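You operate a simulated robot arm through the tools that you are given. There is no shell and no other tool. Be economical: measure what you need, move in short steps, check, and stop when the job is done.

Carry out the task below with a simulated robot arm. There is one attempt and no reset: what you move stays moved.

## Task
Put the cream slip book on top of the tall tankard. Open the rack drawer, put the brown block on the top of the chest lid away in the inside of the rack drawer and shut the drawer again. Put one of the dark red blocks from the work table in the shallow green box. Take the rocking blotter and leave it on the cream coaster on the oak stand. Push the deep drawer shut. Close the blue door. Take the small clock on the green place mat and put it away on the open shelf of the bookcase. Any order will do. Set down upright: rocking blotter, small clock.

Only the result counts: the job must be done as asked and must still hold three seconds after the hand-in. Knocking over, shifting, dropping, spilling or breaking anything else fails it. A push-on lid holds only when it is set on centred and level and pressed home; a screw cap is set on level and turned clockwise until tight.

## Robot
A 6-joint arm with a two-finger parallel gripper on a trunk, on a base that drives. Base frame: it is fixed to the floor where the robot stands at the start and does not move with it; the origin is under the middle of the robot, x ahead of it, y to its left, z up. Lengths are in cm, angles in degrees, forces in N, time in s.
With the tool pointing down near the work surface it reaches from about 10 to 56 cm from the robot's upright axis, wherever it stands. Its first joint turns from -166.0 to 166.0 degrees. Places, roughly: blue door [-450, -110, 60]; brown block (5x4x3 cm) [50, 150, 50]; coaster (9x9x2 cm) [-220, -10, 60]; cream slip book [50, 25, 75]; dark red block (5x6x3 cm) [-140, -10, 70]; deep drawer [-460, -90, 50]; inside of the rack drawer [-470, -420, 40]; open shelf of the bookcase (78x24 cm) [-502, -526, 66]; rack drawer [-470, -420, 40]; rocking blotter (5x8x6 cm) [-220, -20, 60]; shallow green box (30x24x5 cm) [-160, -30, 70]; small clock [-275, -175, 75]; tall tankard (14x10x15 cm) [-330, 0, 110]. Payload 1.57 kg.
Tool frame: the origin (TCP) lies between the finger pads and is the grasp point; the fingertips stand 3 cm ahead of it; z points along the fingers, y is the line along which they close. The gripper opens to 11 cm. The fingers are 2.4 cm wide and 1.2 cm thick; the gripper's body (4.8 by 11.2 cm) begins 7.8 cm behind the TCP.
Orientation is told as [roll, pitch, yaw] about the base's x, y, z axes, in that order, counted from this pose: with the fingers straight down and closing along the base's y, the tool's x points along the base's -x, its y along +y and its z along -z.

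## Interface
- The arm moves only by the tool servo_tool. Its argument "targets" is a list of rows, each a list of 7 numbers: the shift along the tool's x, y, z in cm, then the turn, a rotation vector about the tool's x, y, z in degrees, then the gripper command, from -1 (shut) to 1 (fully open), values between in proportion. In form: [[x, y, z, ax, ay, az, hand], ...]. A call has 1 to 12 rows; each row shifts and turns the commanded pose from where the row before left it, along the tool's axes as they then stand. Rows are played at 5 a second. More than 5 cm and 8.6 degrees between two rows, or a gripper value outside its range, and nothing of the call is played. Where a pose cannot be reached the arm comes as near as it can. A force on the tool above 40 N (or 10 N above the force at the start of the call, whichever is more), or a blocked arm, ends the call early, and 0.2 s more pass. Each finger travels about 10.8 cm/s and halts on what it meets, pressing with about 32 N; the grip force reading is that of the motor and also rises with nothing between the fingers. The clock runs only during rows and for 0.2 s after the last one: add rows that do not move to give the fingers time. It gives the time, the measured TCP pose, the force on the tool (base axes), the opening and the grip force at its end, in the units of the frame above (readings bear some noise), with the torque about the TCP (base axes, N m) and any sound that the robot's microphone picked up.
- Cameras (640 x 400 px; columns grow to the right, rows downward): "scene" is now at [-2.31, 8.57, 158.03]; the picture's right is [-1.00, 0.07, 0.00], its down [0.06, 0.93, -0.36] and it looks along [-0.02, -0.36, -0.93] (base axes); focal length 239 px, centre (320, 200). "wrist" rides on the gripper at [7, 1.6, -14.1] in the tool frame; the picture's right is [-0.23, 0.97, 0.00], its down [-0.86, -0.20, -0.48] and it looks along [-0.47, -0.11, 0.88] (tool axes); focal length 222 px, centre (320, 200). There is no depth. A picture from a camera that has moved, and an enlarged one, comes with that camera's place and axes in the base frame and with its lens.
- get_image(camera): a new picture of that camera. It takes no simulated time.
- move_column(by): slides the trunk up (or, below 0, down) by that many cm; the arm and the scene camera ride with it, the base frame stays. It gives what a move gives, with no picture.
- roll_base(legs): drives the robot by 1 to 6 legs, each [ahead, left, turn to the left] in cm, cm and degrees, along the robot's own axes; the way and the turn of a leg run together, so that a leg with both is an arc; at most 150 cm and 180 degrees a leg. The arm and the cameras ride along, it lands a little off, and it stops where it bumps. It gives what a move gives.
- pan_tilt(pan, tilt): turns the head with the scene camera to pan (to the left, within 120 degrees either way) and tilt (down, from -29 to 69), counted from straight ahead of the robot. It gives what a move gives.
- zoom(camera, box): a new picture of the part [left, top, right, bottom] of that camera's present view, enlarged. It takes no simulated time.
- hand_in(): hands the job in; it is judged then, once.

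Work in short steps. Places have to be worked out from the pictures, the camera data and where the tool is seen: move nearer, look again, correct. Check each grasp and each placing, and mend what went wrong. You have 207 turns and 200 pictures in all, those below and enlarged ones among them. Open the gripper and draw the arm clear of the work before you hand the job in, unless the task says otherwise; then end with one line.

The tools are called after "Emit:" as a command line: name --pt "numbers of a row" for each row, then --argument value for the rest, lists and objects as JSON in quotes. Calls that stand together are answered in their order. servo_tool: Moves the arm, as the interface text tells. Its arguments: {"type":"object","properties":{"targets":{"type":"array","items":{"type":"array","items":{"type":"number"}}}},"required":["targets"]} The other tools are called the same way: move_column (by) slides the trunk up or down; roll_base (legs) drives the base; pan_tilt (pan, tilt) turns the head that bears the scene camera; get_image (camera) takes a picture; zoom (camera, box) takes an enlarged picture of a part of a camera's view; hand_in () hands the job in.

At the start:

```text
clock: 0.0
position: [-28.65, -15.46, 101.42]
ee_rot: [-0.1, 0.1, -0.1]
ft_force: [0.1, -0.3, 0.6]
ft_torque: [0.01, -0.01, -0.02]
finger_gap: 10.99
gripper_force: 0.1
trunk travel left (down, up): [-20.0, 39.0]
robot x, y, heading: [-0.41, 0.14, -0.3]
head pan, tilt: [-93.9, 68.8]
```

scene: 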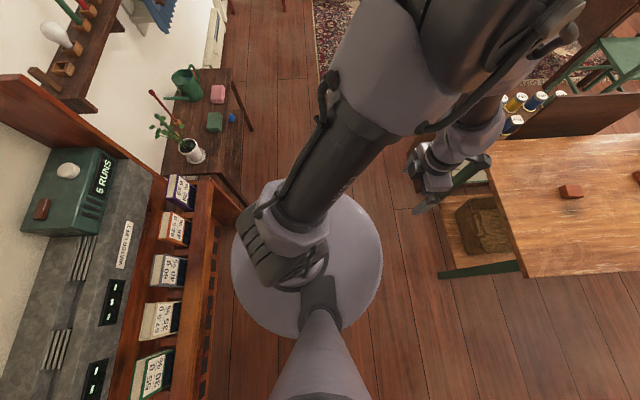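
wrist: 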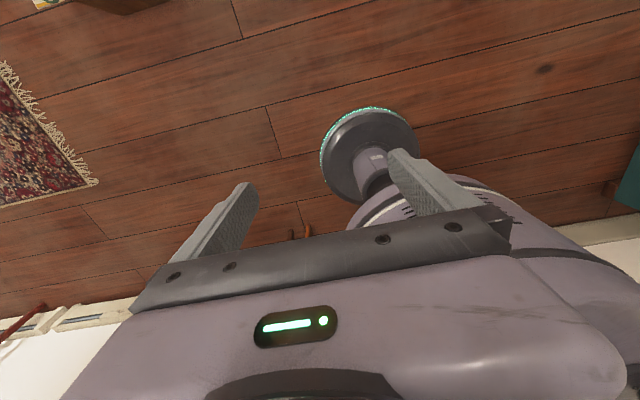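

The camera looks straight down beside the robot. I'll pan the head to survey the room.

Emit:
pan_tilt --pan 0 --tilt 35

Emit:
get_image --camera "scene"

Emit:
pan_tilt --pan 90 --tilt 30

Emit:
get_image --camera "scene"

Emit:
pan_tilt --pan -110 --tilt 30

Emit:
get_image --camera "scene"

```text
clock: 1.7
position: [-28.62, -15.25, 101.51]
ee_rot: [-0.1, 0.1, 0.0]
ft_force: [0.3, -0.7, -0.6]
ft_torque: [0.0, -0.01, 0.02]
finger_gap: 11.0
gripper_force: 0.1
trunk travel left (down, up): [-20.0, 39.0]
robot x, y, heading: [0.07, -0.1, 0.1]
head pan, tilt: [0.0, 35.0]
```

```text
197 pictures are left
camera scene: at [6.88, 14.15, 162.39], right [0.0, -1.0, 0.0], down [-0.57, 0.0, -0.82], along [0.82, 0.0, -0.57], focal length 239 px, centre (320, 200)
```

scene: 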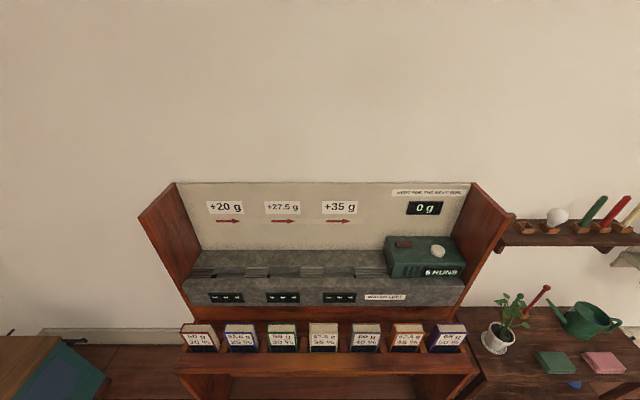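

```text
clock: 3.3
position: [-28.72, -15.27, 101.35]
ee_rot: [-0.1, 0.1, 0.0]
ft_force: [0.1, 0.1, 0.3]
ft_torque: [-0.02, 0.05, -0.03]
finger_gap: 10.99
gripper_force: 0.0
trunk travel left (down, up): [-20.0, 39.0]
robot x, y, heading: [0.04, -0.38, 0.1]
head pan, tilt: [90.0, 30.0]
```

```text
196 pictures are left
camera scene: at [-1.93, 23.19, 163.17], right [1.0, 0.0, 0.0], down [0.0, -0.5, -0.87], along [0.0, 0.87, -0.5], focal length 239 px, centre (320, 200)
```

scene: 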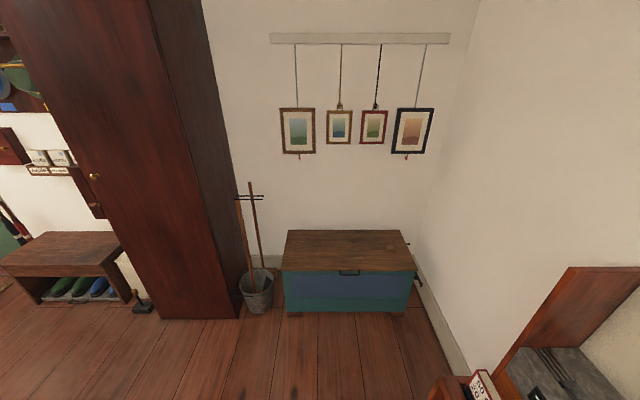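

```text
clock: 6.3
position: [-28.7, -15.4, 101.43]
ee_rot: [0.0, 0.0, 0.0]
ft_force: [-0.2, -0.7, -0.8]
ft_torque: [-0.03, 0.0, 0.01]
finger_gap: 10.98
gripper_force: 0.2
trunk travel left (down, up): [-20.0, 39.0]
robot x, y, heading: [-0.1, 0.07, -0.1]
head pan, tilt: [-110.0, 30.0]
```

```text
195 pictures are left
camera scene: at [-5.02, 5.65, 163.17], right [-0.94, 0.34, 0.0], down [0.17, 0.47, -0.87], along [-0.3, -0.81, -0.5], focal length 239 px, centre (320, 200)
```

scene: 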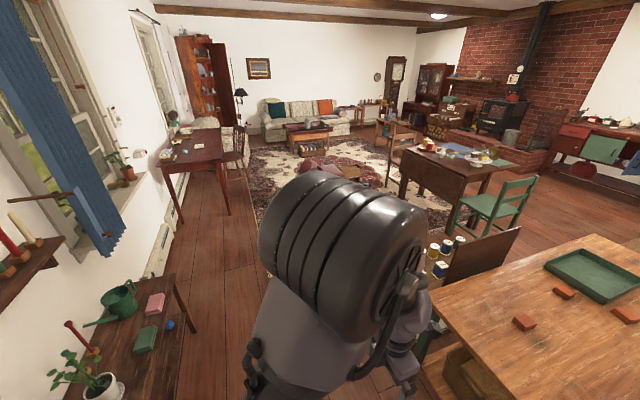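

Now look at the book row and chest in detail, and behind.

Emit:
pan_tilt --pan 0 --tilt 60

Emit:
get_image --camera "scene"

Emit:
pan_tilt --pan 70 --tilt 35

Emit:
zoom --camera "scene" --box '[120, 120, 360, 270]'

Emit:
pan_tilt --pan 120 --tilt 20

Emit:
get_image --camera "scene"

```text
clock: 8.2
position: [-28.67, -15.47, 101.52]
ee_rot: [-0.1, 0.1, 0.0]
ft_force: [-0.5, -0.5, 0.2]
ft_torque: [0.03, 0.01, -0.01]
finger_gap: 11.01
gripper_force: 0.1
trunk travel left (down, up): [-20.0, 39.0]
robot x, y, heading: [0.29, -0.06, 0.1]
head pan, tilt: [0.0, 60.0]
```

```text
194 pictures are left
camera scene: at [4.74, 14.15, 158.96], right [0.0, -1.0, 0.0], down [-0.87, 0.0, -0.5], along [0.5, 0.0, -0.87], focal length 239 px, centre (320, 200)
```

scene: 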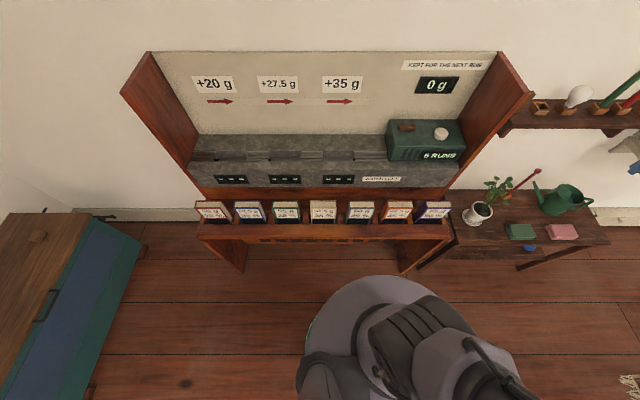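

```text
clock: 9.6
position: [-28.62, -15.43, 101.45]
ee_rot: [0.0, 0.0, 0.0]
ft_force: [0.3, 0.5, -1.0]
ft_torque: [0.02, -0.03, 0.04]
finger_gap: 11.02
gripper_force: 0.2
trunk travel left (down, up): [-20.0, 39.0]
robot x, y, heading: [0.07, 0.13, 0.1]
head pan, tilt: [70.0, 35.0]
```

```text
2.67 times, centred on (240, 195) of scene
camera zoom: at [1.09, 22.42, 162.39], right [0.94, -0.34, 0.0], down [-0.2, -0.54, -0.82], along [0.28, 0.77, -0.57], focal length 636 px, centre (533, 213)
```

zoom: 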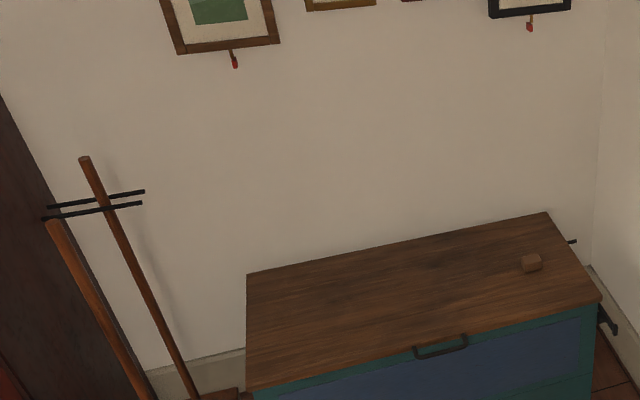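

```text
clock: 10.7
position: [-28.71, -15.37, 101.53]
ee_rot: [0.0, -0.1, 0.0]
ft_force: [-0.7, 0.3, 0.4]
ft_torque: [0.01, -0.03, 0.01]
finger_gap: 11.02
gripper_force: 0.1
trunk travel left (down, up): [-20.0, 39.0]
robot x, y, heading: [0.11, -0.08, -0.1]
head pan, tilt: [120.0, 20.0]
```

```text
192 pictures are left
camera scene: at [-6.58, 22.22, 164.78], right [0.87, 0.5, 0.0], down [0.17, -0.3, -0.94], along [-0.47, 0.81, -0.34], focal length 239 px, centre (320, 200)
```

scene: 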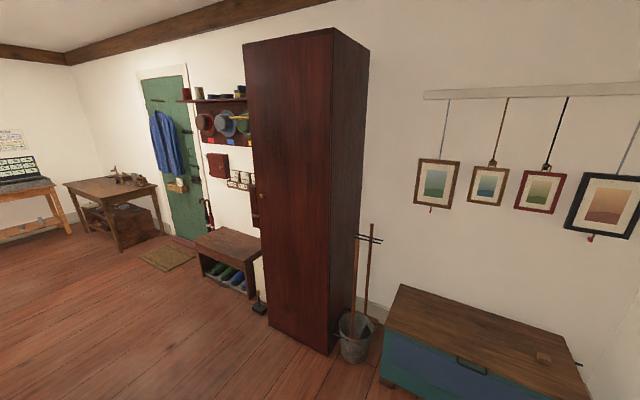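

Zoom on the books.

Emit:
pan_tilt --pan 0 --tilt 60

Emit:
zoom --camera "scene" --box '[190, 150, 460, 270]'

```text
clock: 12.7
position: [-28.67, -15.38, 101.5]
ee_rot: [0.0, 0.0, 0.1]
ft_force: [-0.4, -0.7, 1.2]
ft_torque: [0.03, 0.03, 0.0]
finger_gap: 11.01
gripper_force: 0.1
trunk travel left (down, up): [-20.0, 39.0]
robot x, y, heading: [-0.29, -0.16, -0.1]
head pan, tilt: [0.0, 60.0]
```

```text
2.37 times, centred on (325, 210) of scene
camera zoom: at [4.74, 14.15, 158.96], right [0.0, -1.0, 0.0], down [-0.87, 0.0, -0.5], along [0.5, 0.0, -0.87], focal length 566 px, centre (308, 176)
```

zoom: 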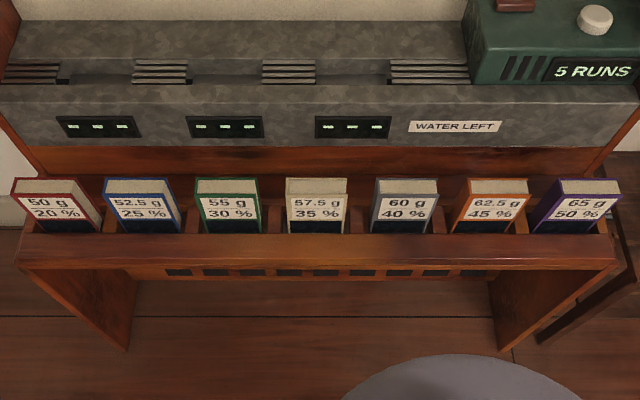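

Swing the arm around to the front with a rigid rotation about the robot axis (12 rows).

Emit:
servo_tool --pt "-2.6 -4.06 0 0 0 -8.5 1" --pt "-2.6 -4.06 0 0 0 -8.5 1" --pt "-2.6 -4.06 0 0 0 -8.5 1" --pt "-2.6 -4.06 0 0 0 -8.5 1" --pt "-2.6 -4.06 0 0 0 -8.5 1" --pt "-2.6 -4.06 0 0 0 -8.5 1" --pt "-2.6 -4.06 0 0 0 -8.5 1" --pt "-2.6 -4.06 0 0 0 -8.5 1" --pt "-2.6 -4.06 0 0 0 -8.5 1" --pt "-2.6 -4.06 0 0 0 -8.5 1" --pt "-2.6 -4.06 0 0 0 -8.5 1" --pt "-2.6 -4.06 0 0 0 -8.5 1"

Emit:
servo_tool --pt "-2.6 -4.06 0 0 0 -8.5 1" --pt "-2.6 -4.06 0 0 0 -8.5 1" --pt "-2.6 -4.06 0 0 0 -8.5 1" --pt "-2.6 -4.06 0 0 0 -8.5 1" --pt "-2.6 -4.06 0 0 0 -8.5 1" --pt "-2.6 -4.06 0 0 0 -8.5 1" --pt "0 0 0 0 0 0 1"

Emit:
get_image --camera "scene"

Emit:
get_image --camera "wrist"

```text
clock: 15.3
position: [21.13, -24.69, 101.65]
ee_rot: [0.0, 0.0, 102.0]
ft_force: [0.0, 0.4, 0.4]
ft_torque: [-0.01, 0.03, 0.0]
finger_gap: 11.01
gripper_force: 0.1
trunk travel left (down, up): [-20.0, 39.0]
robot x, y, heading: [0.2, 0.28, -0.1]
head pan, tilt: [0.0, 60.0]
```

```text
clock: 16.9
position: [32.4, 1.33, 101.69]
ee_rot: [0.1, 0.0, 153.0]
ft_force: [-0.2, -0.8, 0.5]
ft_torque: [0.04, -0.02, 0.01]
finger_gap: 10.98
gripper_force: 0.0
trunk travel left (down, up): [-20.0, 39.0]
robot x, y, heading: [0.16, -0.11, -0.3]
head pan, tilt: [0.0, 60.0]
```

```text
190 pictures are left
camera scene: at [4.74, 14.11, 158.97], right [0.0, -1.0, 0.0], down [-0.87, 0.0, -0.5], along [0.5, 0.0, -0.87], focal length 239 px, centre (320, 200)
```

scene: 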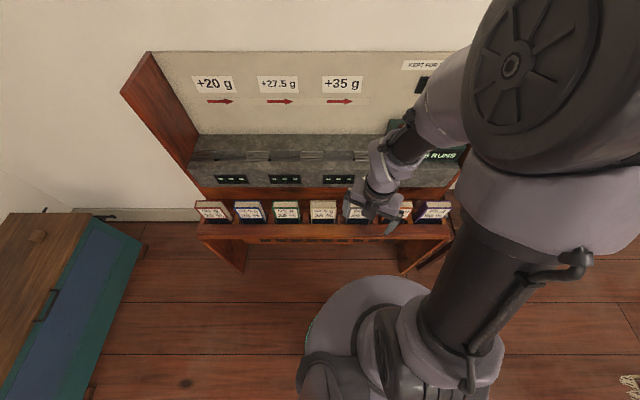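

```text
189 pictures are left
camera wrist: at [37.77, -3.42, 115.72], right [-0.64, -0.77, 0.0], down [-0.67, 0.57, 0.48], along [-0.37, 0.31, -0.88], focal length 222 px, centre (320, 200)
```

wrist: 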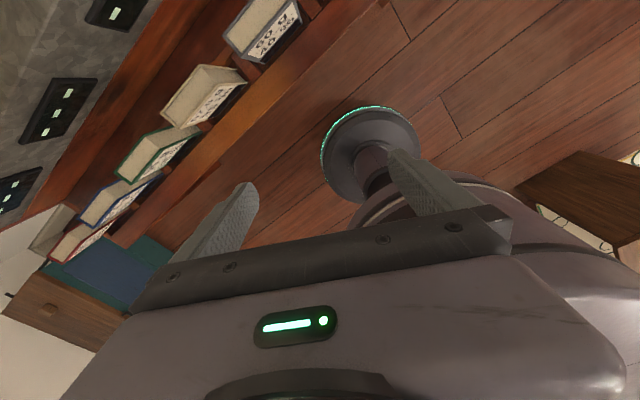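

Zoom the wrist view for triangulating the cream book.

Emit:
zoom --camera "wrist" --box '[120, 30, 280, 150]'

```text
3.33 times, centred on (200, 90) of wrist
camera zoom: at [37.77, -3.42, 115.72], right [-0.64, -0.77, 0.0], down [-0.67, 0.57, 0.48], along [-0.37, 0.31, -0.88], focal length 740 px, centre (720, 567)
```

zoom: 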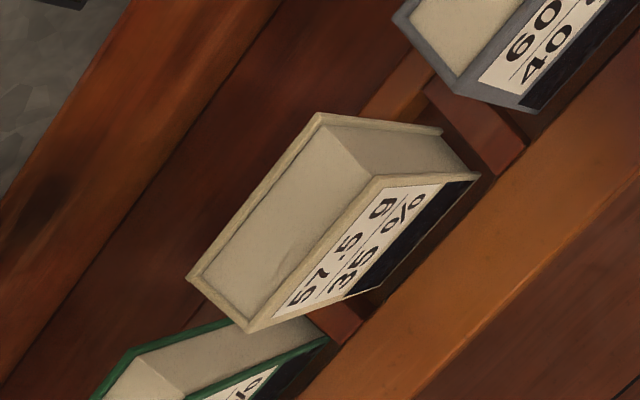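

Cream book: x 46.4–49.4, y 7.9–17.7, top z≈80.5. Turn the wrist to close along x and go above it.

Emit:
servo_tool --pt "0 0 0 0 0 7.9 0.1" --pt "0 0 0 0 0 7.9 0.1" --pt "0 0 0 0 0 7.9 0.1" --pt "0 0 0 0 0 7.9 0.1" --pt "0 0 0 0 0 7.9 0.1" --pt "0 0 0 0 0 7.9 0.1" --pt "0 0 0 0 0 7.9 0.1" --pt "0 0 0 0 0 7.7 0.1"

Emit:
servo_tool --pt "-2.9 -3.9 0 0 0 0 0.1" --pt "-2.9 -3.9 0 0 0 0 0.1" --pt "-2.9 -3.9 0 0 0 0 0.1" --pt "-2.9 -3.9 0 0 0 0 0.1" --pt "0 0 4 0 0 0 0.1" --pt "0 0 4 0 0 0 0.1" --pt "0 0 0 0 0 0 0.1"

Emit:
get_image --camera "wrist"

Emit:
zoom --camera "scene" --box '[220, 120, 460, 270]'

```text
clock: 18.7
position: [32.39, 0.9, 101.27]
ee_rot: [0.0, -0.1, 89.8]
ft_force: [-0.5, -0.7, 0.5]
ft_torque: [-0.02, 0.02, -0.01]
finger_gap: 6.04
gripper_force: 0.1
trunk travel left (down, up): [-20.0, 39.0]
robot x, y, heading: [0.59, 0.25, -0.1]
head pan, tilt: [0.0, 60.0]
```

```text
clock: 20.3
position: [47.9, 12.38, 93.33]
ee_rot: [0.0, 0.0, 90.0]
ft_force: [0.9, -0.8, -0.4]
ft_torque: [0.02, -0.03, -0.03]
finger_gap: 6.05
gripper_force: 0.1
trunk travel left (down, up): [-20.0, 39.0]
robot x, y, heading: [-0.52, 0.05, 0.2]
head pan, tilt: [0.0, 60.0]
```

```text
187 pictures are left
camera wrist: at [46.19, 5.41, 107.58], right [-0.97, 0.23, 0.0], down [0.2, 0.85, 0.48], along [0.11, 0.47, -0.88], focal length 222 px, centre (320, 200)
```

wrist: 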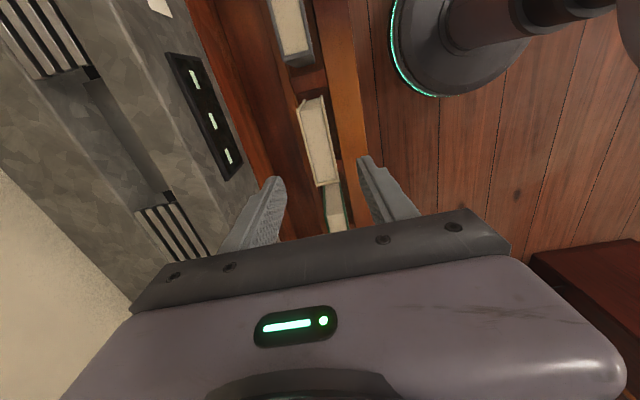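

```text
2.67 times, centred on (340, 195) of scene
camera zoom: at [4.71, 14.14, 158.97], right [0.0, -1.0, 0.0], down [-0.87, 0.0, -0.5], along [0.5, 0.0, -0.87], focal length 636 px, centre (267, 213)
```

zoom: 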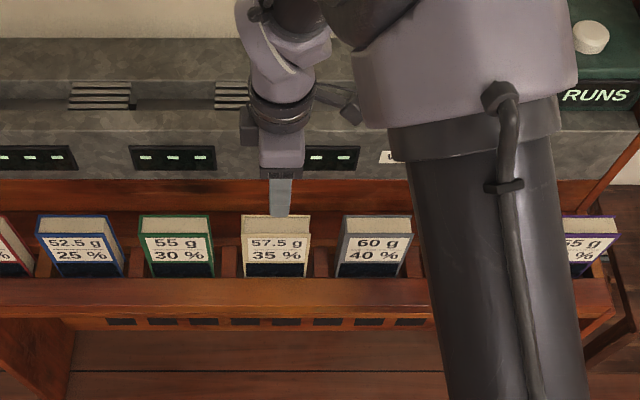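

Aligned. Descend to the book's top edge and close.

Emit:
servo_tool --pt "0 0 4.4 0 0 0 0.1" --pt "0 0 4.4 0 0 0 0.1" --pt "0 0 4.2 0 0 0 0.1" --pt "0 0 0 0 0 0 0.1" --pt "0 0 0 0 0 0 -1" --pt "0 0 0 0 0 0 -1" --pt "0 0 0 0 0 0 -1" --pt "0 0 0 0 0 0 -1"

Emit:
get_image --camera "wrist"

```text
clock: 22.1
position: [48.21, 12.43, 80.61]
ee_rot: [0.0, 0.0, 90.0]
ft_force: [0.2, 0.0, 0.1]
ft_torque: [0.0, 0.03, 0.0]
finger_gap: 3.19
gripper_force: 31.9
trunk travel left (down, up): [-20.0, 39.0]
robot x, y, heading: [-0.0, -0.12, -0.0]
head pan, tilt: [0.0, 60.0]
```

```text
185 pictures are left
camera wrist: at [46.46, 5.37, 94.8], right [-0.97, 0.23, 0.0], down [0.2, 0.86, 0.48], along [0.11, 0.47, -0.88], focal length 222 px, centre (320, 200)
```

wrist: 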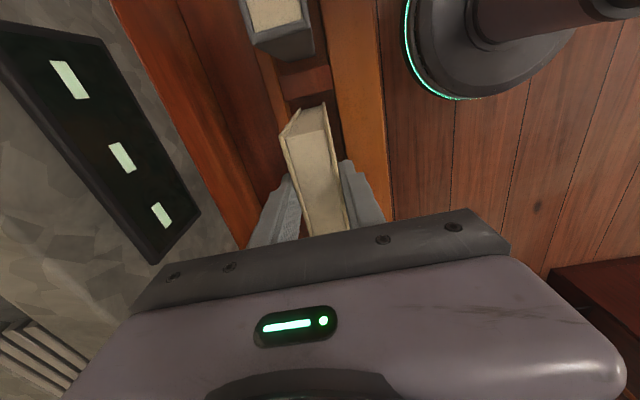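

Gripped at 3.2 cm. Lift straight up.

Emit:
servo_tool --pt "0 0 -3 0 0 0 -1" --pt "0 0 -4 0 0 0 -1" --pt "0 0 -4 0 0 0 -1" --pt "0 0 -4 0 0 0 -1" --pt "0 0 -4 0 0 0 -1" --pt "0 0 -4 0 0 0 -1" --pt "0 0 0 0 0 0 -1"

Emit:
get_image --camera "scene"

Emit:
get_image --camera "wrist"

```text
clock: 23.7
position: [48.09, 12.65, 103.43]
ee_rot: [0.1, 0.0, 90.0]
ft_force: [0.3, -0.3, -4.2]
ft_torque: [-0.02, 0.0, 0.04]
finger_gap: 3.17
gripper_force: 31.5
trunk travel left (down, up): [-20.0, 39.0]
robot x, y, heading: [0.29, 0.24, 0.1]
head pan, tilt: [0.0, 60.0]
```

```text
184 pictures are left
camera scene: at [4.79, 14.17, 158.96], right [0.0, -1.0, 0.0], down [-0.87, 0.0, -0.5], along [0.5, 0.0, -0.87], focal length 239 px, centre (320, 200)
```

scene: 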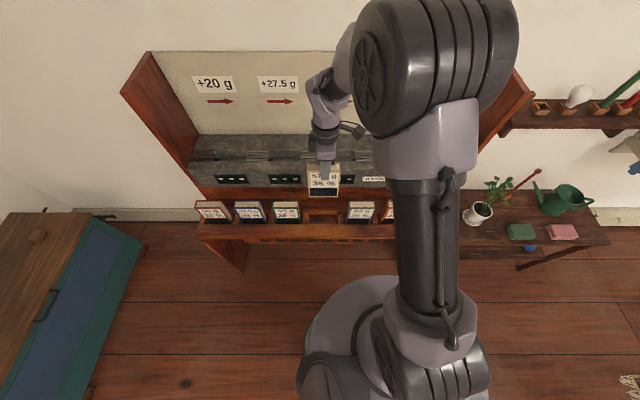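

```text
183 pictures are left
camera wrist: at [46.33, 5.54, 117.58], right [-0.97, 0.23, 0.0], down [0.2, 0.86, 0.48], along [0.11, 0.47, -0.88], focal length 222 px, centre (320, 200)
```

wrist: 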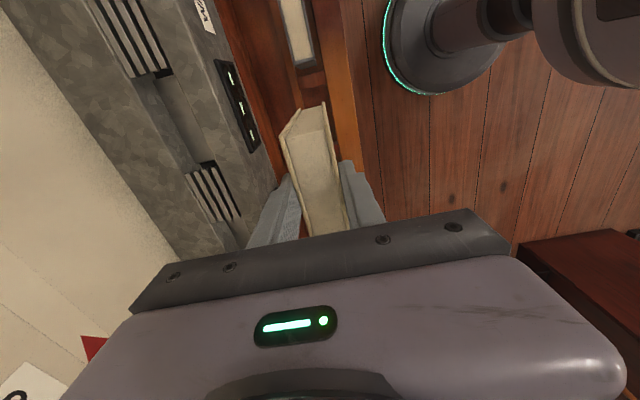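

Book held. Retract the arm toward the robot, then turn the base around and look.

Emit:
servo_tool --pt "0 4 0 0 0 0 -1" --pt "0 4 0 0 0 0 -1" --pt "0 4 0 0 0 0 -1" --pt "3 3 0 0 0 0 -1" --pt "4 0 0 0 0 0 -1" --pt "0 0 0 0 0 0 -1"

Emit:
roll_base --legs '[[0, 0, 175]]'

Emit:
pan_tilt --pan 0 --tilt 30

Emit:
get_image --camera "scene"

Emit:
pan_tilt --pan 60 --tilt 35

Emit:
get_image --camera "scene"

```text
clock: 25.1
position: [32.94, 5.72, 103.46]
ee_rot: [0.0, 0.0, 90.1]
ft_force: [-0.6, -0.5, -3.7]
ft_torque: [-0.02, 0.03, -0.01]
finger_gap: 3.19
gripper_force: 31.4
trunk travel left (down, up): [-20.0, 39.0]
robot x, y, heading: [-0.29, -0.12, -0.1]
head pan, tilt: [0.0, 60.0]
```

```text
clock: 32.5
position: [-33.5, 0.18, 103.48]
ee_rot: [0.0, 0.0, -99.8]
ft_force: [0.1, 0.0, -4.3]
ft_torque: [-0.01, 0.01, 0.01]
finger_gap: 3.22
gripper_force: 31.7
trunk travel left (down, up): [-20.0, 39.0]
robot x, y, heading: [-0.15, -0.02, 170.0]
head pan, tilt: [0.0, 60.0]
```

```text
clock: 33.5
position: [-33.51, 0.0, 103.32]
ee_rot: [-0.1, 0.0, -99.9]
ft_force: [-0.2, 0.2, -4.3]
ft_torque: [0.04, 0.01, 0.01]
finger_gap: 3.16
gripper_force: 31.8
trunk travel left (down, up): [-20.0, 39.0]
robot x, y, heading: [-0.3, -0.29, 169.9]
head pan, tilt: [0.0, 30.0]
```

```text
182 pictures are left
camera scene: at [-9.31, -12.42, 163.16], right [0.17, 0.98, 0.0], down [0.49, -0.09, -0.87], along [-0.85, 0.15, -0.5], focal length 239 px, centre (320, 200)
```

scene: 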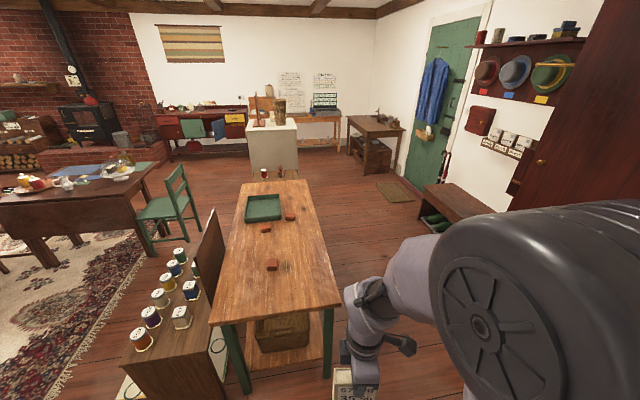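

```text
clock: 34.8
position: [-33.46, 0.15, 103.36]
ee_rot: [0.1, 0.0, -99.9]
ft_force: [-0.7, 0.1, -4.2]
ft_torque: [-0.02, 0.0, 0.0]
finger_gap: 3.18
gripper_force: 32.2
trunk travel left (down, up): [-20.0, 39.0]
robot x, y, heading: [-0.28, -0.05, 170.2]
head pan, tilt: [60.0, 35.0]
```

```text
181 pictures are left
camera scene: at [-6.06, -20.73, 162.39], right [-0.77, 0.64, 0.0], down [0.37, 0.44, -0.82], along [-0.53, -0.63, -0.57], focal length 239 px, centre (320, 200)
```

scene: 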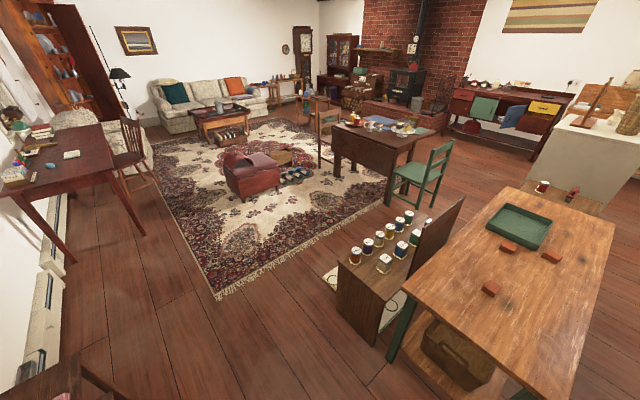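

The white cabinet carries the tankard; I'll drive along the right side of the work table (y≈50) with the book.

Emit:
roll_base --legs '[[0, -52, 10], [150, 0, 0], [80, 0, 0]]'

Emit:
pan_tilt --pan 10 --tilt 30

Emit:
get_image --camera "scene"

Emit:
pan_tilt --pan 65 --tilt 45

Emit:
get_image --camera "scene"

```text
clock: 48.8
position: [-259.45, 49.12, 103.42]
ee_rot: [-0.1, -0.1, -91.1]
ft_force: [-0.1, 0.1, -3.4]
ft_torque: [0.01, 0.0, 0.01]
finger_gap: 3.2
gripper_force: 32.1
trunk travel left (down, up): [-20.0, 39.0]
robot x, y, heading: [-225.88, 53.98, 178.7]
head pan, tilt: [60.0, 35.0]
```

```text
clock: 50.0
position: [-259.48, 49.15, 103.38]
ee_rot: [0.1, 0.0, -91.1]
ft_force: [-0.5, -0.2, -3.6]
ft_torque: [0.02, -0.02, -0.01]
finger_gap: 3.18
gripper_force: 31.8
trunk travel left (down, up): [-20.0, 39.0]
robot x, y, heading: [-226.02, 54.22, 179.1]
head pan, tilt: [10.0, 30.0]
```

```text
180 pictures are left
camera scene: at [-233.42, 38.85, 163.17], right [-0.15, 0.99, 0.0], down [0.49, 0.08, -0.87], along [-0.86, -0.13, -0.5], focal length 239 px, centre (320, 200)
```

scene: 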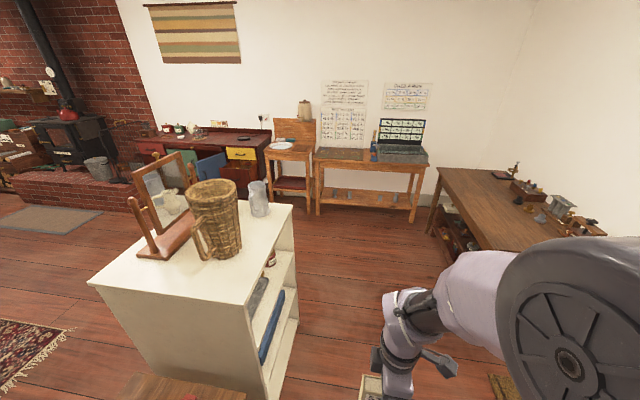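

```text
clock: 51.2
position: [-259.47, 49.1, 103.49]
ee_rot: [0.0, 0.0, -91.0]
ft_force: [-0.1, 0.4, -4.7]
ft_torque: [0.0, 0.01, 0.0]
finger_gap: 3.15
gripper_force: 31.9
trunk travel left (down, up): [-20.0, 39.0]
robot x, y, heading: [-226.31, 54.09, 178.9]
head pan, tilt: [65.0, 45.0]
```

```text
179 pictures are left
camera scene: at [-228.08, 32.95, 160.91], right [-0.9, 0.44, 0.0], down [0.31, 0.63, -0.71], along [-0.31, -0.63, -0.71], focal length 239 px, centre (320, 200)
```

scene: 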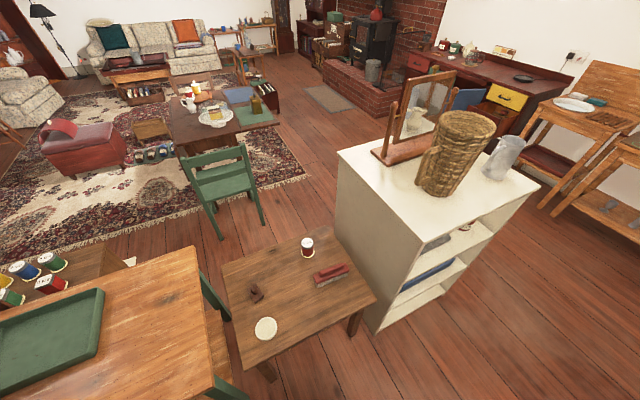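

Zoom to identify the tankard candidates.

Emit:
zoom --camera "scene" --box '[360, 60, 560, 200]'

Emit:
zoom --camera "scene" --box '[220, 220, 390, 360]'

```text
2.86 times, centred on (460, 130) of scene
camera zoom: at [-228.08, 32.95, 160.91], right [-0.9, 0.44, 0.0], down [0.31, 0.63, -0.71], along [-0.31, -0.63, -0.71], focal length 682 px, centre (-80, 400)
```

zoom: 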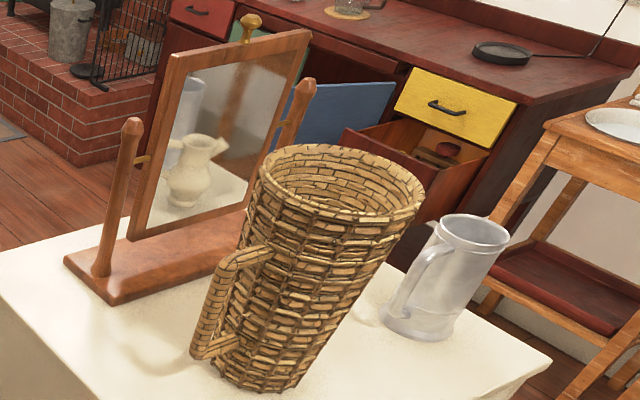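

```text
2.86 times, centred on (305, 290) of scene
camera zoom: at [-228.08, 32.95, 160.91], right [-0.9, 0.44, 0.0], down [0.31, 0.63, -0.71], along [-0.31, -0.63, -0.71], focal length 682 px, centre (363, -57)
```

zoom: 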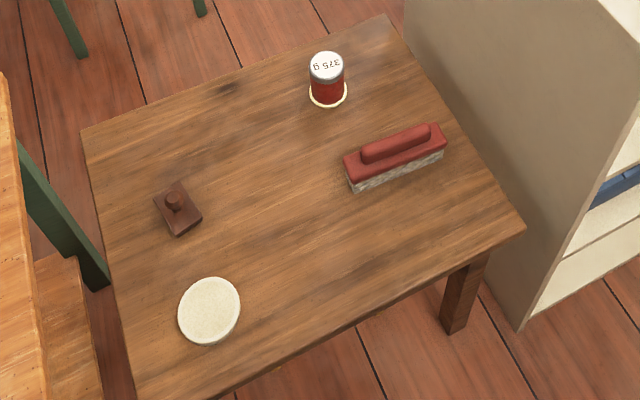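

The pewter tankard (≈14×10×15) is the target at about (-334,-8), top z≈110; cabinet edge at y≈7. Drive alongside and face it.

Emit:
roll_base --legs '[[106, 0, 0], [0, 0, 91]]'

Emit:
pan_tilt --pan 0 --tilt 45

Emit:
get_image --camera "scene"

Emit:
get_image --camera "wrist"

```text
clock: 60.5
position: [-327.32, 23.78, 103.51]
ee_rot: [-0.1, 0.0, -1.8]
ft_force: [0.3, -0.6, -4.7]
ft_torque: [0.01, 0.0, -0.03]
finger_gap: 3.19
gripper_force: 31.5
trunk travel left (down, up): [-20.0, 39.0]
robot x, y, heading: [-331.9, 57.02, -91.8]
head pan, tilt: [65.0, 45.0]
```

```text
clock: 61.8
position: [-327.34, 23.93, 103.46]
ee_rot: [0.0, 0.0, -1.8]
ft_force: [-0.4, 0.0, -3.7]
ft_torque: [0.01, 0.02, 0.01]
finger_gap: 3.16
gripper_force: 31.8
trunk travel left (down, up): [-20.0, 39.0]
robot x, y, heading: [-331.79, 56.74, -91.9]
head pan, tilt: [0.0, 45.0]
```

```text
176 pictures are left
camera scene: at [-318.12, 50.54, 160.91], right [-1.0, 0.03, 0.0], down [0.02, 0.71, -0.71], along [-0.02, -0.71, -0.71], focal length 239 px, centre (320, 200)
```

scene: 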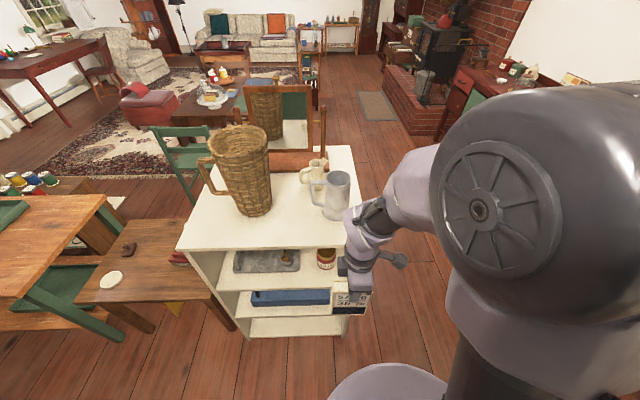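

```text
175 pictures are left
camera wrist: at [-334.35, 25.59, 117.59], right [0.26, 0.97, 0.0], down [0.85, -0.23, 0.48], along [0.46, -0.12, -0.88], focal length 222 px, centre (320, 200)
```

wrist: 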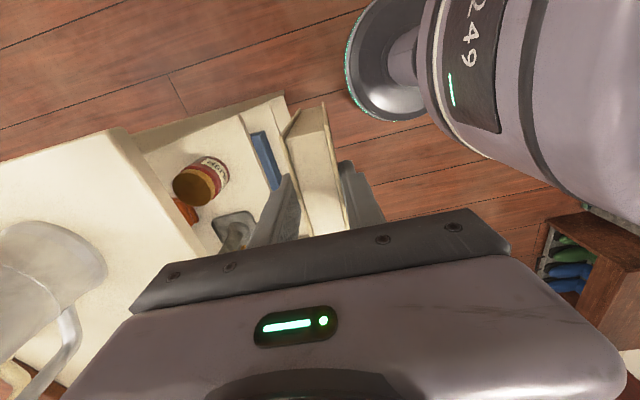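

Zoom on the tankard from both cameras to triangulate.

Emit:
zoom --camera "scene" --box '[280, 140, 400, 230]'

Emit:
zoom --camera "wrist" --box '[0, 160, 320, 400]'

```text
4.44 times, centred on (340, 185) of scene
camera zoom: at [-318.12, 50.54, 160.91], right [-1.0, 0.03, 0.0], down [0.02, 0.71, -0.71], along [-0.02, -0.71, -0.71], focal length 1061 px, centre (231, 267)
```

zoom: 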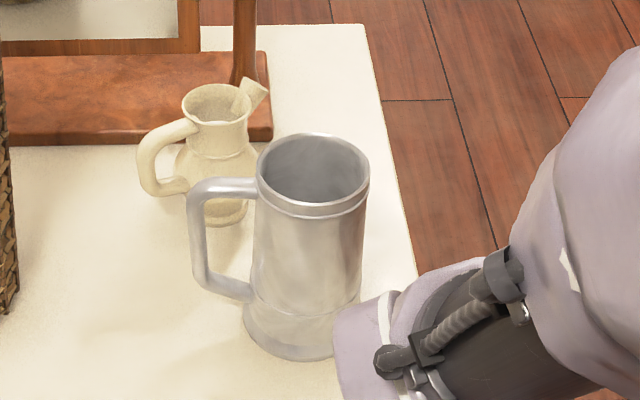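

```text
1.67 times, centred on (160, 280) of wrist
camera zoom: at [-334.35, 25.59, 117.59], right [0.26, 0.97, 0.0], down [0.85, -0.23, 0.48], along [0.46, -0.12, -0.88], focal length 370 px, centre (587, 67)
```

zoom: 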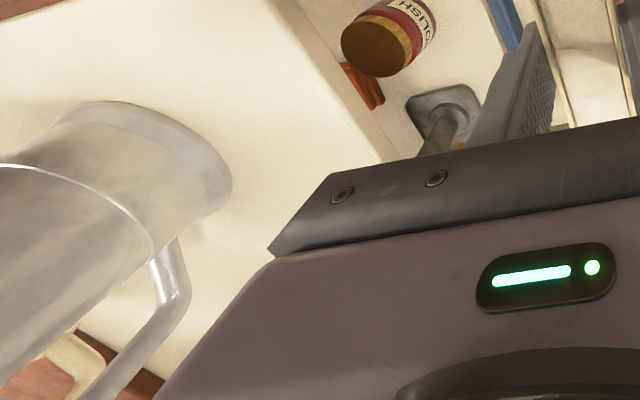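

Tankard center ≈(-325.4,-6.6), rim z≈113. Raise the trunk, then tip the tool to horizontal pointing −y so the book lies flat.

Emit:
move_column --by 22

Emit:
servo_tool --pt "0 0 0 8.2 0 0 -1" --pt "0 0 0 8.2 0 0 -1" --pt "0 0 0 8.2 0 0 -1" --pt "0 0 0 8.2 0 0 -1" --pt "0 0 0 8.2 0 0 -1" --pt "0 0 0 8.2 0 0 -1" --pt "0 0 0 8.2 0 0 -1" --pt "0 0 0 8.2 0 0 -1" --pt "0 0 0 8.2 0 0 -1" --pt "0 0 0 8.2 0 0 -1" --pt "0 0 0 8 0 0 -1" --pt "0 0 0 0 0 0 -1"

Emit:
get_image --camera "scene"

Emit:
get_image --camera "wrist"

```text
clock: 64.2
position: [-327.32, 23.8, 125.41]
ee_rot: [0.0, 0.0, -1.8]
ft_force: [0.1, -0.1, -3.9]
ft_torque: [-0.01, 0.0, 0.01]
finger_gap: 3.18
gripper_force: 31.9
trunk travel left (down, up): [-42.0, 17.0]
robot x, y, heading: [-332.21, 57.23, -91.7]
head pan, tilt: [0.0, 45.0]
```

```text
clock: 66.8
position: [-314.9, 12.52, 131.32]
ee_rot: [-84.2, 2.0, -3.3]
ft_force: [-0.2, -0.1, -3.8]
ft_torque: [0.27, -0.06, 0.02]
finger_gap: 3.18
gripper_force: 32.0
out of reach, approached as far as the arm can: row 2, 3, 4, 5, 6, 7, 8, 9, 10, 11
trunk travel left (down, up): [-42.0, 17.0]
robot x, y, heading: [-331.88, 57.13, -91.7]
head pan, tilt: [0.0, 45.0]
```

```text
172 pictures are left
camera scene: at [-318.27, 50.51, 182.92], right [-1.0, 0.03, 0.0], down [0.02, 0.71, -0.71], along [-0.02, -0.71, -0.71], focal length 239 px, centre (320, 200)
```

scene: 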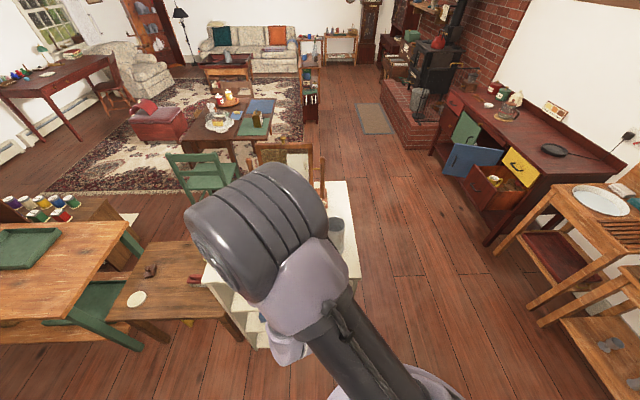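

```text
171 pictures are left
camera wrist: at [-321.09, 27.07, 131.38], right [0.2, 0.09, -0.98], down [0.89, 0.41, 0.22], along [0.41, -0.91, 0.0], focal length 222 px, centre (320, 200)
```

wrist: 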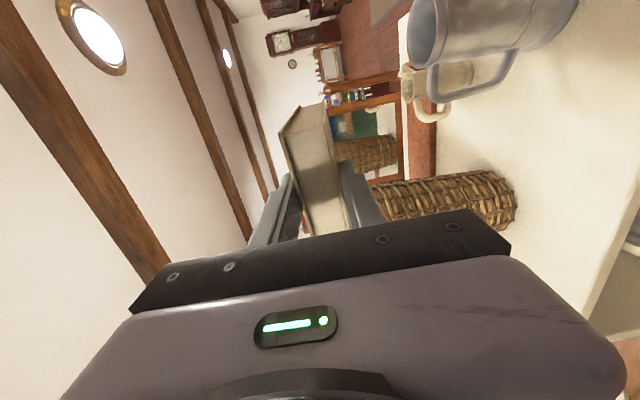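

The arm couldn't do that so near its axis and drifted. Make a small forward/up command and see which pose it goes by.

Emit:
servo_tool --pt "0 -1 2 0 0 0 -1" --pt "0 0 0 0 0 0 -1"

```text
clock: 67.3
position: [-313.95, 10.74, 132.5]
ee_rot: [-84.3, 1.9, -3.0]
ft_force: [-0.3, 0.3, -3.5]
ft_torque: [0.25, 0.03, -0.03]
finger_gap: 3.18
gripper_force: 32.0
out of reach, approached as far as the arm can: row 1
trunk travel left (down, up): [-42.0, 17.0]
robot x, y, heading: [-332.18, 57.09, -91.9]
head pan, tilt: [0.0, 45.0]
```

Emit:
servo_tool --pt "3 0 3 0 0 0 -1" --pt "3 0 3 0 0 0 -1" --pt "3 0 3 0 0 0 -1" --pt "2 0 0 3 0 0 -1" --pt "0 0 0 3 0 0 -1" --pt "0 0 0 0 0 0 -1"

Emit:
get_image --camera "scene"

```text
clock: 68.8
position: [-311.92, 6.33, 138.31]
ee_rot: [-90.1, 1.9, -3.5]
ft_force: [-0.3, 0.0, -4.1]
ft_torque: [0.33, -0.03, -0.01]
finger_gap: 3.18
gripper_force: 32.1
out of reach, approached as far as the arm can: row 1, 2, 3, 4, 5
trunk travel left (down, up): [-42.0, 17.0]
robot x, y, heading: [-331.98, 56.81, -91.4]
head pan, tilt: [0.0, 45.0]
```

```text
170 pictures are left
camera scene: at [-318.18, 50.54, 182.91], right [-1.0, 0.03, 0.0], down [0.02, 0.71, -0.71], along [-0.02, -0.71, -0.71], focal length 239 px, centre (320, 200)
```

scene: 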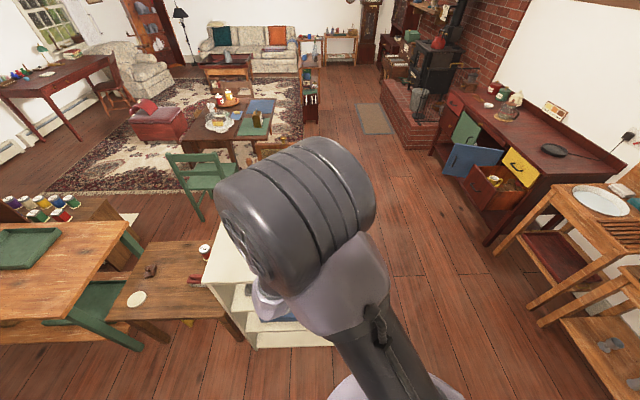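

The forearm geometry wants the shoulder lower for a horizontal tool. Back off, lower the trunk, and raise the arm instead.

Emit:
roll_base --legs '[[-20, 0, 0]]'

Emit:
move_column --by -36

Emit:
servo_tool --pt "0 -4 1 0 0 0 -1" --pt "0 -4 1 0 0 0 -1" --pt "0 -4 1 0 0 0 -1" --pt "0 0 0 0 0 0 -1"

Emit:
get_image --camera "scene"

```text
clock: 70.3
position: [-310.94, 26.29, 138.3]
ee_rot: [-89.9, 2.1, -3.0]
ft_force: [0.0, 0.5, -3.8]
ft_torque: [0.29, -0.04, 0.0]
finger_gap: 3.16
gripper_force: 32.3
trunk travel left (down, up): [-42.0, 17.0]
robot x, y, heading: [-331.37, 76.72, -91.4]
head pan, tilt: [0.0, 45.0]
```

```text
clock: 73.8
position: [-310.91, 26.12, 102.29]
ee_rot: [-90.0, 2.0, -3.0]
ft_force: [0.0, -0.4, -3.6]
ft_torque: [0.28, 0.0, 0.01]
finger_gap: 3.16
gripper_force: 31.4
trunk travel left (down, up): [-6.0, 53.0]
robot x, y, heading: [-331.36, 76.95, -91.6]
head pan, tilt: [0.0, 45.0]
```

```text
clock: 74.8
position: [-310.51, 23.23, 114.3]
ee_rot: [-90.1, 2.0, -3.1]
ft_force: [0.4, 0.2, -4.1]
ft_torque: [0.3, -0.04, 0.01]
finger_gap: 3.16
gripper_force: 32.4
trunk travel left (down, up): [-6.0, 53.0]
robot x, y, heading: [-331.46, 77.13, -91.5]
head pan, tilt: [0.0, 45.0]
```

```text
169 pictures are left
camera scene: at [-317.51, 70.36, 146.91], right [-1.0, 0.03, 0.0], down [0.02, 0.71, -0.71], along [-0.02, -0.71, -0.71], focal length 239 px, centre (320, 200)
```

scene: 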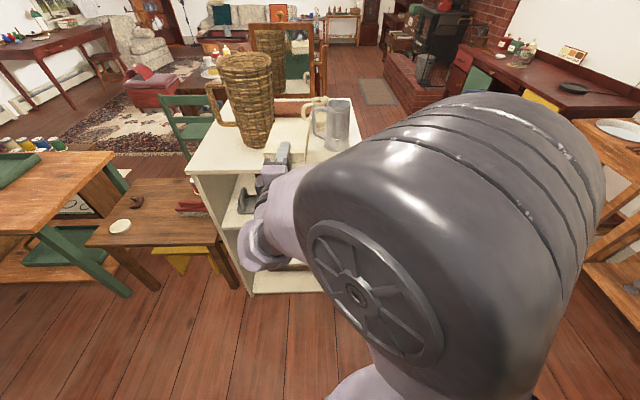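

In reach now. Shift over to the tankard's x, rise, and level the book.

Emit:
servo_tool --pt "3.7 -2 0 0 0 1 -1" --pt "3.7 -2 0 0 0 1 -1" --pt "3.7 -2 0 0 0 0 -1" --pt "3.7 -2 0 0 0 0 -1" --pt "0 0 0 0 0 0 -1"

Emit:
get_image --camera "scene"

Emit:
get_image --camera "wrist"

```text
clock: 76.0
position: [-324.92, 24.11, 122.63]
ee_rot: [-89.6, 0.0, -3.4]
ft_force: [-0.7, 0.1, -3.5]
ft_torque: [0.3, -0.01, -0.01]
finger_gap: 3.17
gripper_force: 31.9
out of reach, approached as far as the arm can: row 4
trunk travel left (down, up): [-6.0, 53.0]
robot x, y, heading: [-331.48, 76.64, -91.5]
head pan, tilt: [0.0, 45.0]
```

```text
168 pictures are left
camera scene: at [-320.84, 71.07, 147.07], right [-0.9, 0.43, 0.0], down [0.3, 0.63, -0.72], along [-0.31, -0.65, -0.69], focal length 239 px, centre (320, 200)
```

scene: 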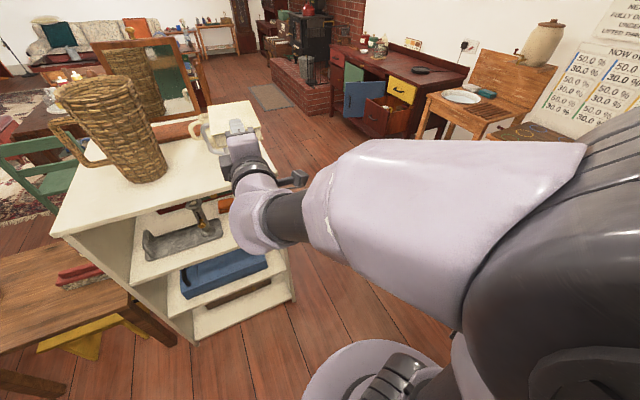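

```text
167 pictures are left
camera wrist: at [-331.12, 38.61, 121.21], right [0.23, -0.01, -0.97], down [0.88, 0.43, 0.2], along [0.41, -0.9, 0.1], focal length 222 px, centre (320, 200)
```

wrist: 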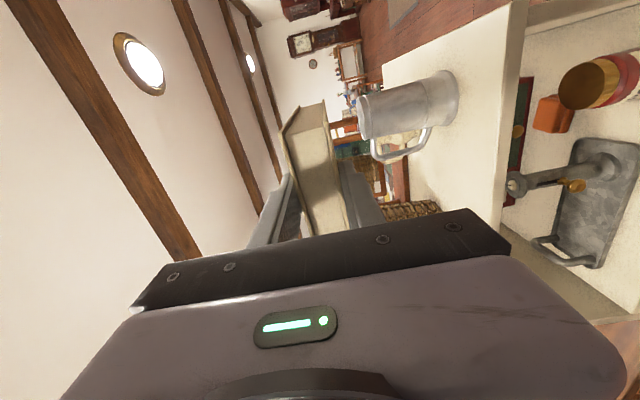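

Rim confirmed ≈(-326,-6.6, z≈114). The book is at the right x and clear height; drive the base forward to bring it above the tankard.

Emit:
roll_base --legs '[[23, 0, 0]]'

Emit:
pan_tilt --pan 0 --tilt 45

Emit:
get_image --camera "scene"

Emit:
get_image --camera "wrist"

```text
clock: 77.8
position: [-325.43, 1.36, 122.78]
ee_rot: [-89.6, 0.0, -3.4]
ft_force: [0.0, -0.6, -4.2]
ft_torque: [0.32, 0.0, 0.02]
finger_gap: 3.17
gripper_force: 31.7
trunk travel left (down, up): [-6.0, 53.0]
robot x, y, heading: [-332.23, 54.46, -91.3]
head pan, tilt: [0.0, 45.0]
```

```text
clock: 78.4
position: [-325.38, 1.29, 122.72]
ee_rot: [-89.5, 0.0, -3.3]
ft_force: [-0.5, 0.1, -4.4]
ft_torque: [0.3, 0.0, 0.03]
finger_gap: 3.17
gripper_force: 31.7
trunk travel left (down, up): [-6.0, 53.0]
robot x, y, heading: [-332.1, 53.75, -91.5]
head pan, tilt: [0.0, 45.0]
```

```text
166 pictures are left
camera scene: at [-321.36, 48.37, 147.04], right [-0.91, 0.42, 0.0], down [0.3, 0.63, -0.72], along [-0.31, -0.65, -0.7], focal length 239 px, centre (320, 200)
```

scene: 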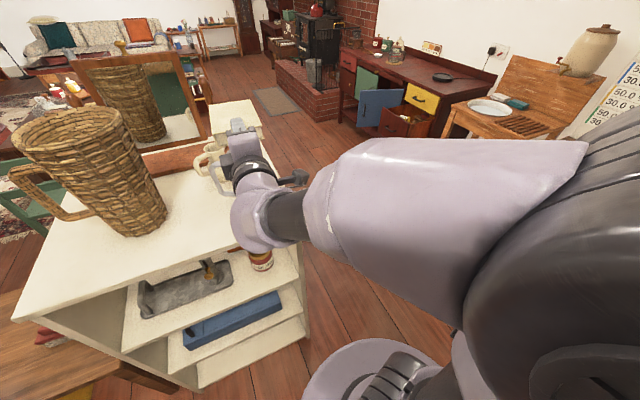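

```text
165 pictures are left
camera wrist: at [-331.62, 15.91, 121.17], right [0.23, -0.01, -0.97], down [0.88, 0.43, 0.2], along [0.41, -0.9, 0.1], focal length 222 px, centre (320, 200)
```

wrist: 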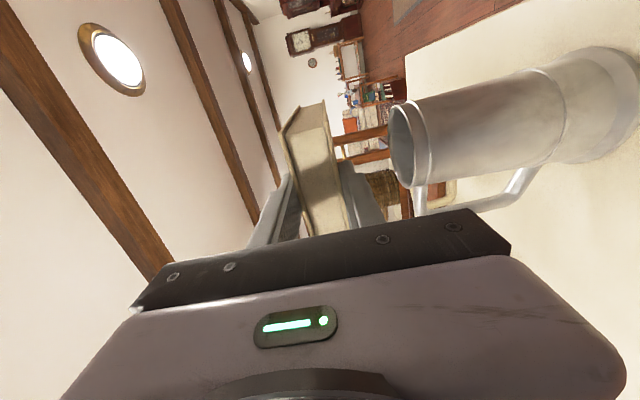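

Book is over the tankard (center y≈-6.2). Lower toward the rim.

Emit:
servo_tool --pt "0 2 0 0 0 0 -1" --pt "0 2 0 0 0 0 -1" --pt "0 2 0 0 0 0 -1" --pt "0 0 0 0 0 0 -1"

Emit:
get_image --camera "wrist"

```text
clock: 79.4
position: [-323.02, 2.17, 118.58]
ee_rot: [-89.4, 0.1, -3.6]
ft_force: [-0.3, 0.4, -3.6]
ft_torque: [0.27, -0.01, 0.01]
finger_gap: 3.18
gripper_force: 31.8
out of reach, approached as far as the arm can: row 1, 2, 3
trunk travel left (down, up): [-6.0, 53.0]
robot x, y, heading: [-332.32, 54.08, -91.5]
head pan, tilt: [0.0, 45.0]
```

```text
164 pictures are left
camera wrist: at [-329.06, 16.76, 117.08], right [0.23, 0.0, -0.97], down [0.88, 0.42, 0.2], along [0.41, -0.91, 0.1], focal length 222 px, centre (320, 200)
```

wrist: 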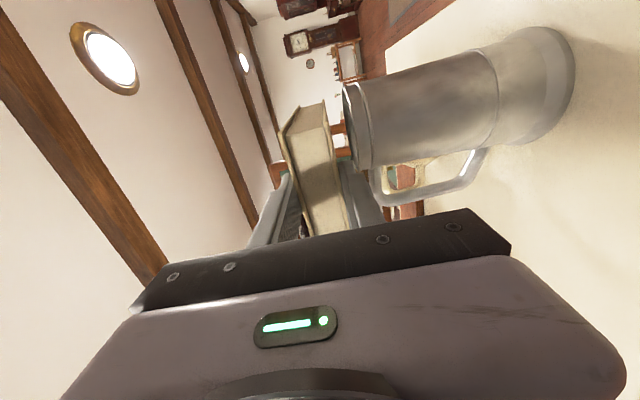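

Arm is at a limit; correct sideways with the base and lower with the trunk.

Emit:
roll_base --legs '[[0.6, -2.4, 0]]'

Emit:
move_column --by -2

Emit:
get_image --camera "wrist"

```text
clock: 80.2
position: [-325.48, 1.62, 118.58]
ee_rot: [-89.5, -0.1, -3.5]
ft_force: [0.1, 0.3, -3.6]
ft_torque: [0.29, -0.03, -0.01]
finger_gap: 3.16
gripper_force: 31.7
trunk travel left (down, up): [-6.0, 53.0]
robot x, y, heading: [-334.11, 53.75, -91.6]
head pan, tilt: [0.0, 45.0]
```

```text
clock: 80.7
position: [-325.47, 1.64, 117.64]
ee_rot: [-90.5, -0.4, -3.7]
ft_force: [1.7, 2.5, 23.4]
ft_torque: [-0.43, -0.1, 0.02]
finger_gap: 3.15
gripper_force: 32.0
trunk travel left (down, up): [-4.4, 54.6]
robot x, y, heading: [-334.57, 53.66, -91.3]
head pan, tilt: [0.0, 45.0]
stopped: the force on the tool passed its limit at 50 N (the readings are from after the stop); the commanded pose is now the measured one
```

```text
163 pictures are left
camera wrist: at [-331.44, 16.18, 115.9], right [0.23, -0.02, -0.97], down [0.88, 0.42, 0.2], along [0.41, -0.91, 0.12], focal length 222 px, centre (320, 200)
```

wrist: 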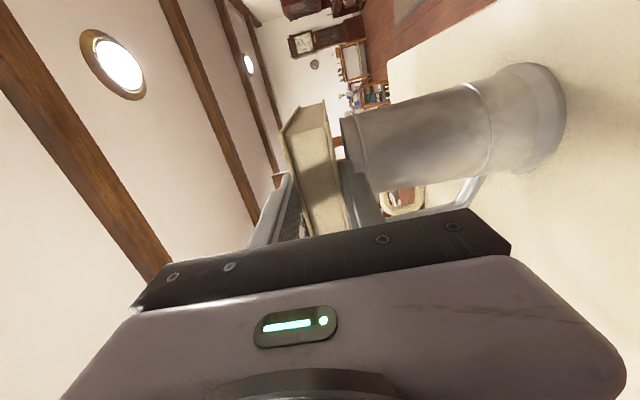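

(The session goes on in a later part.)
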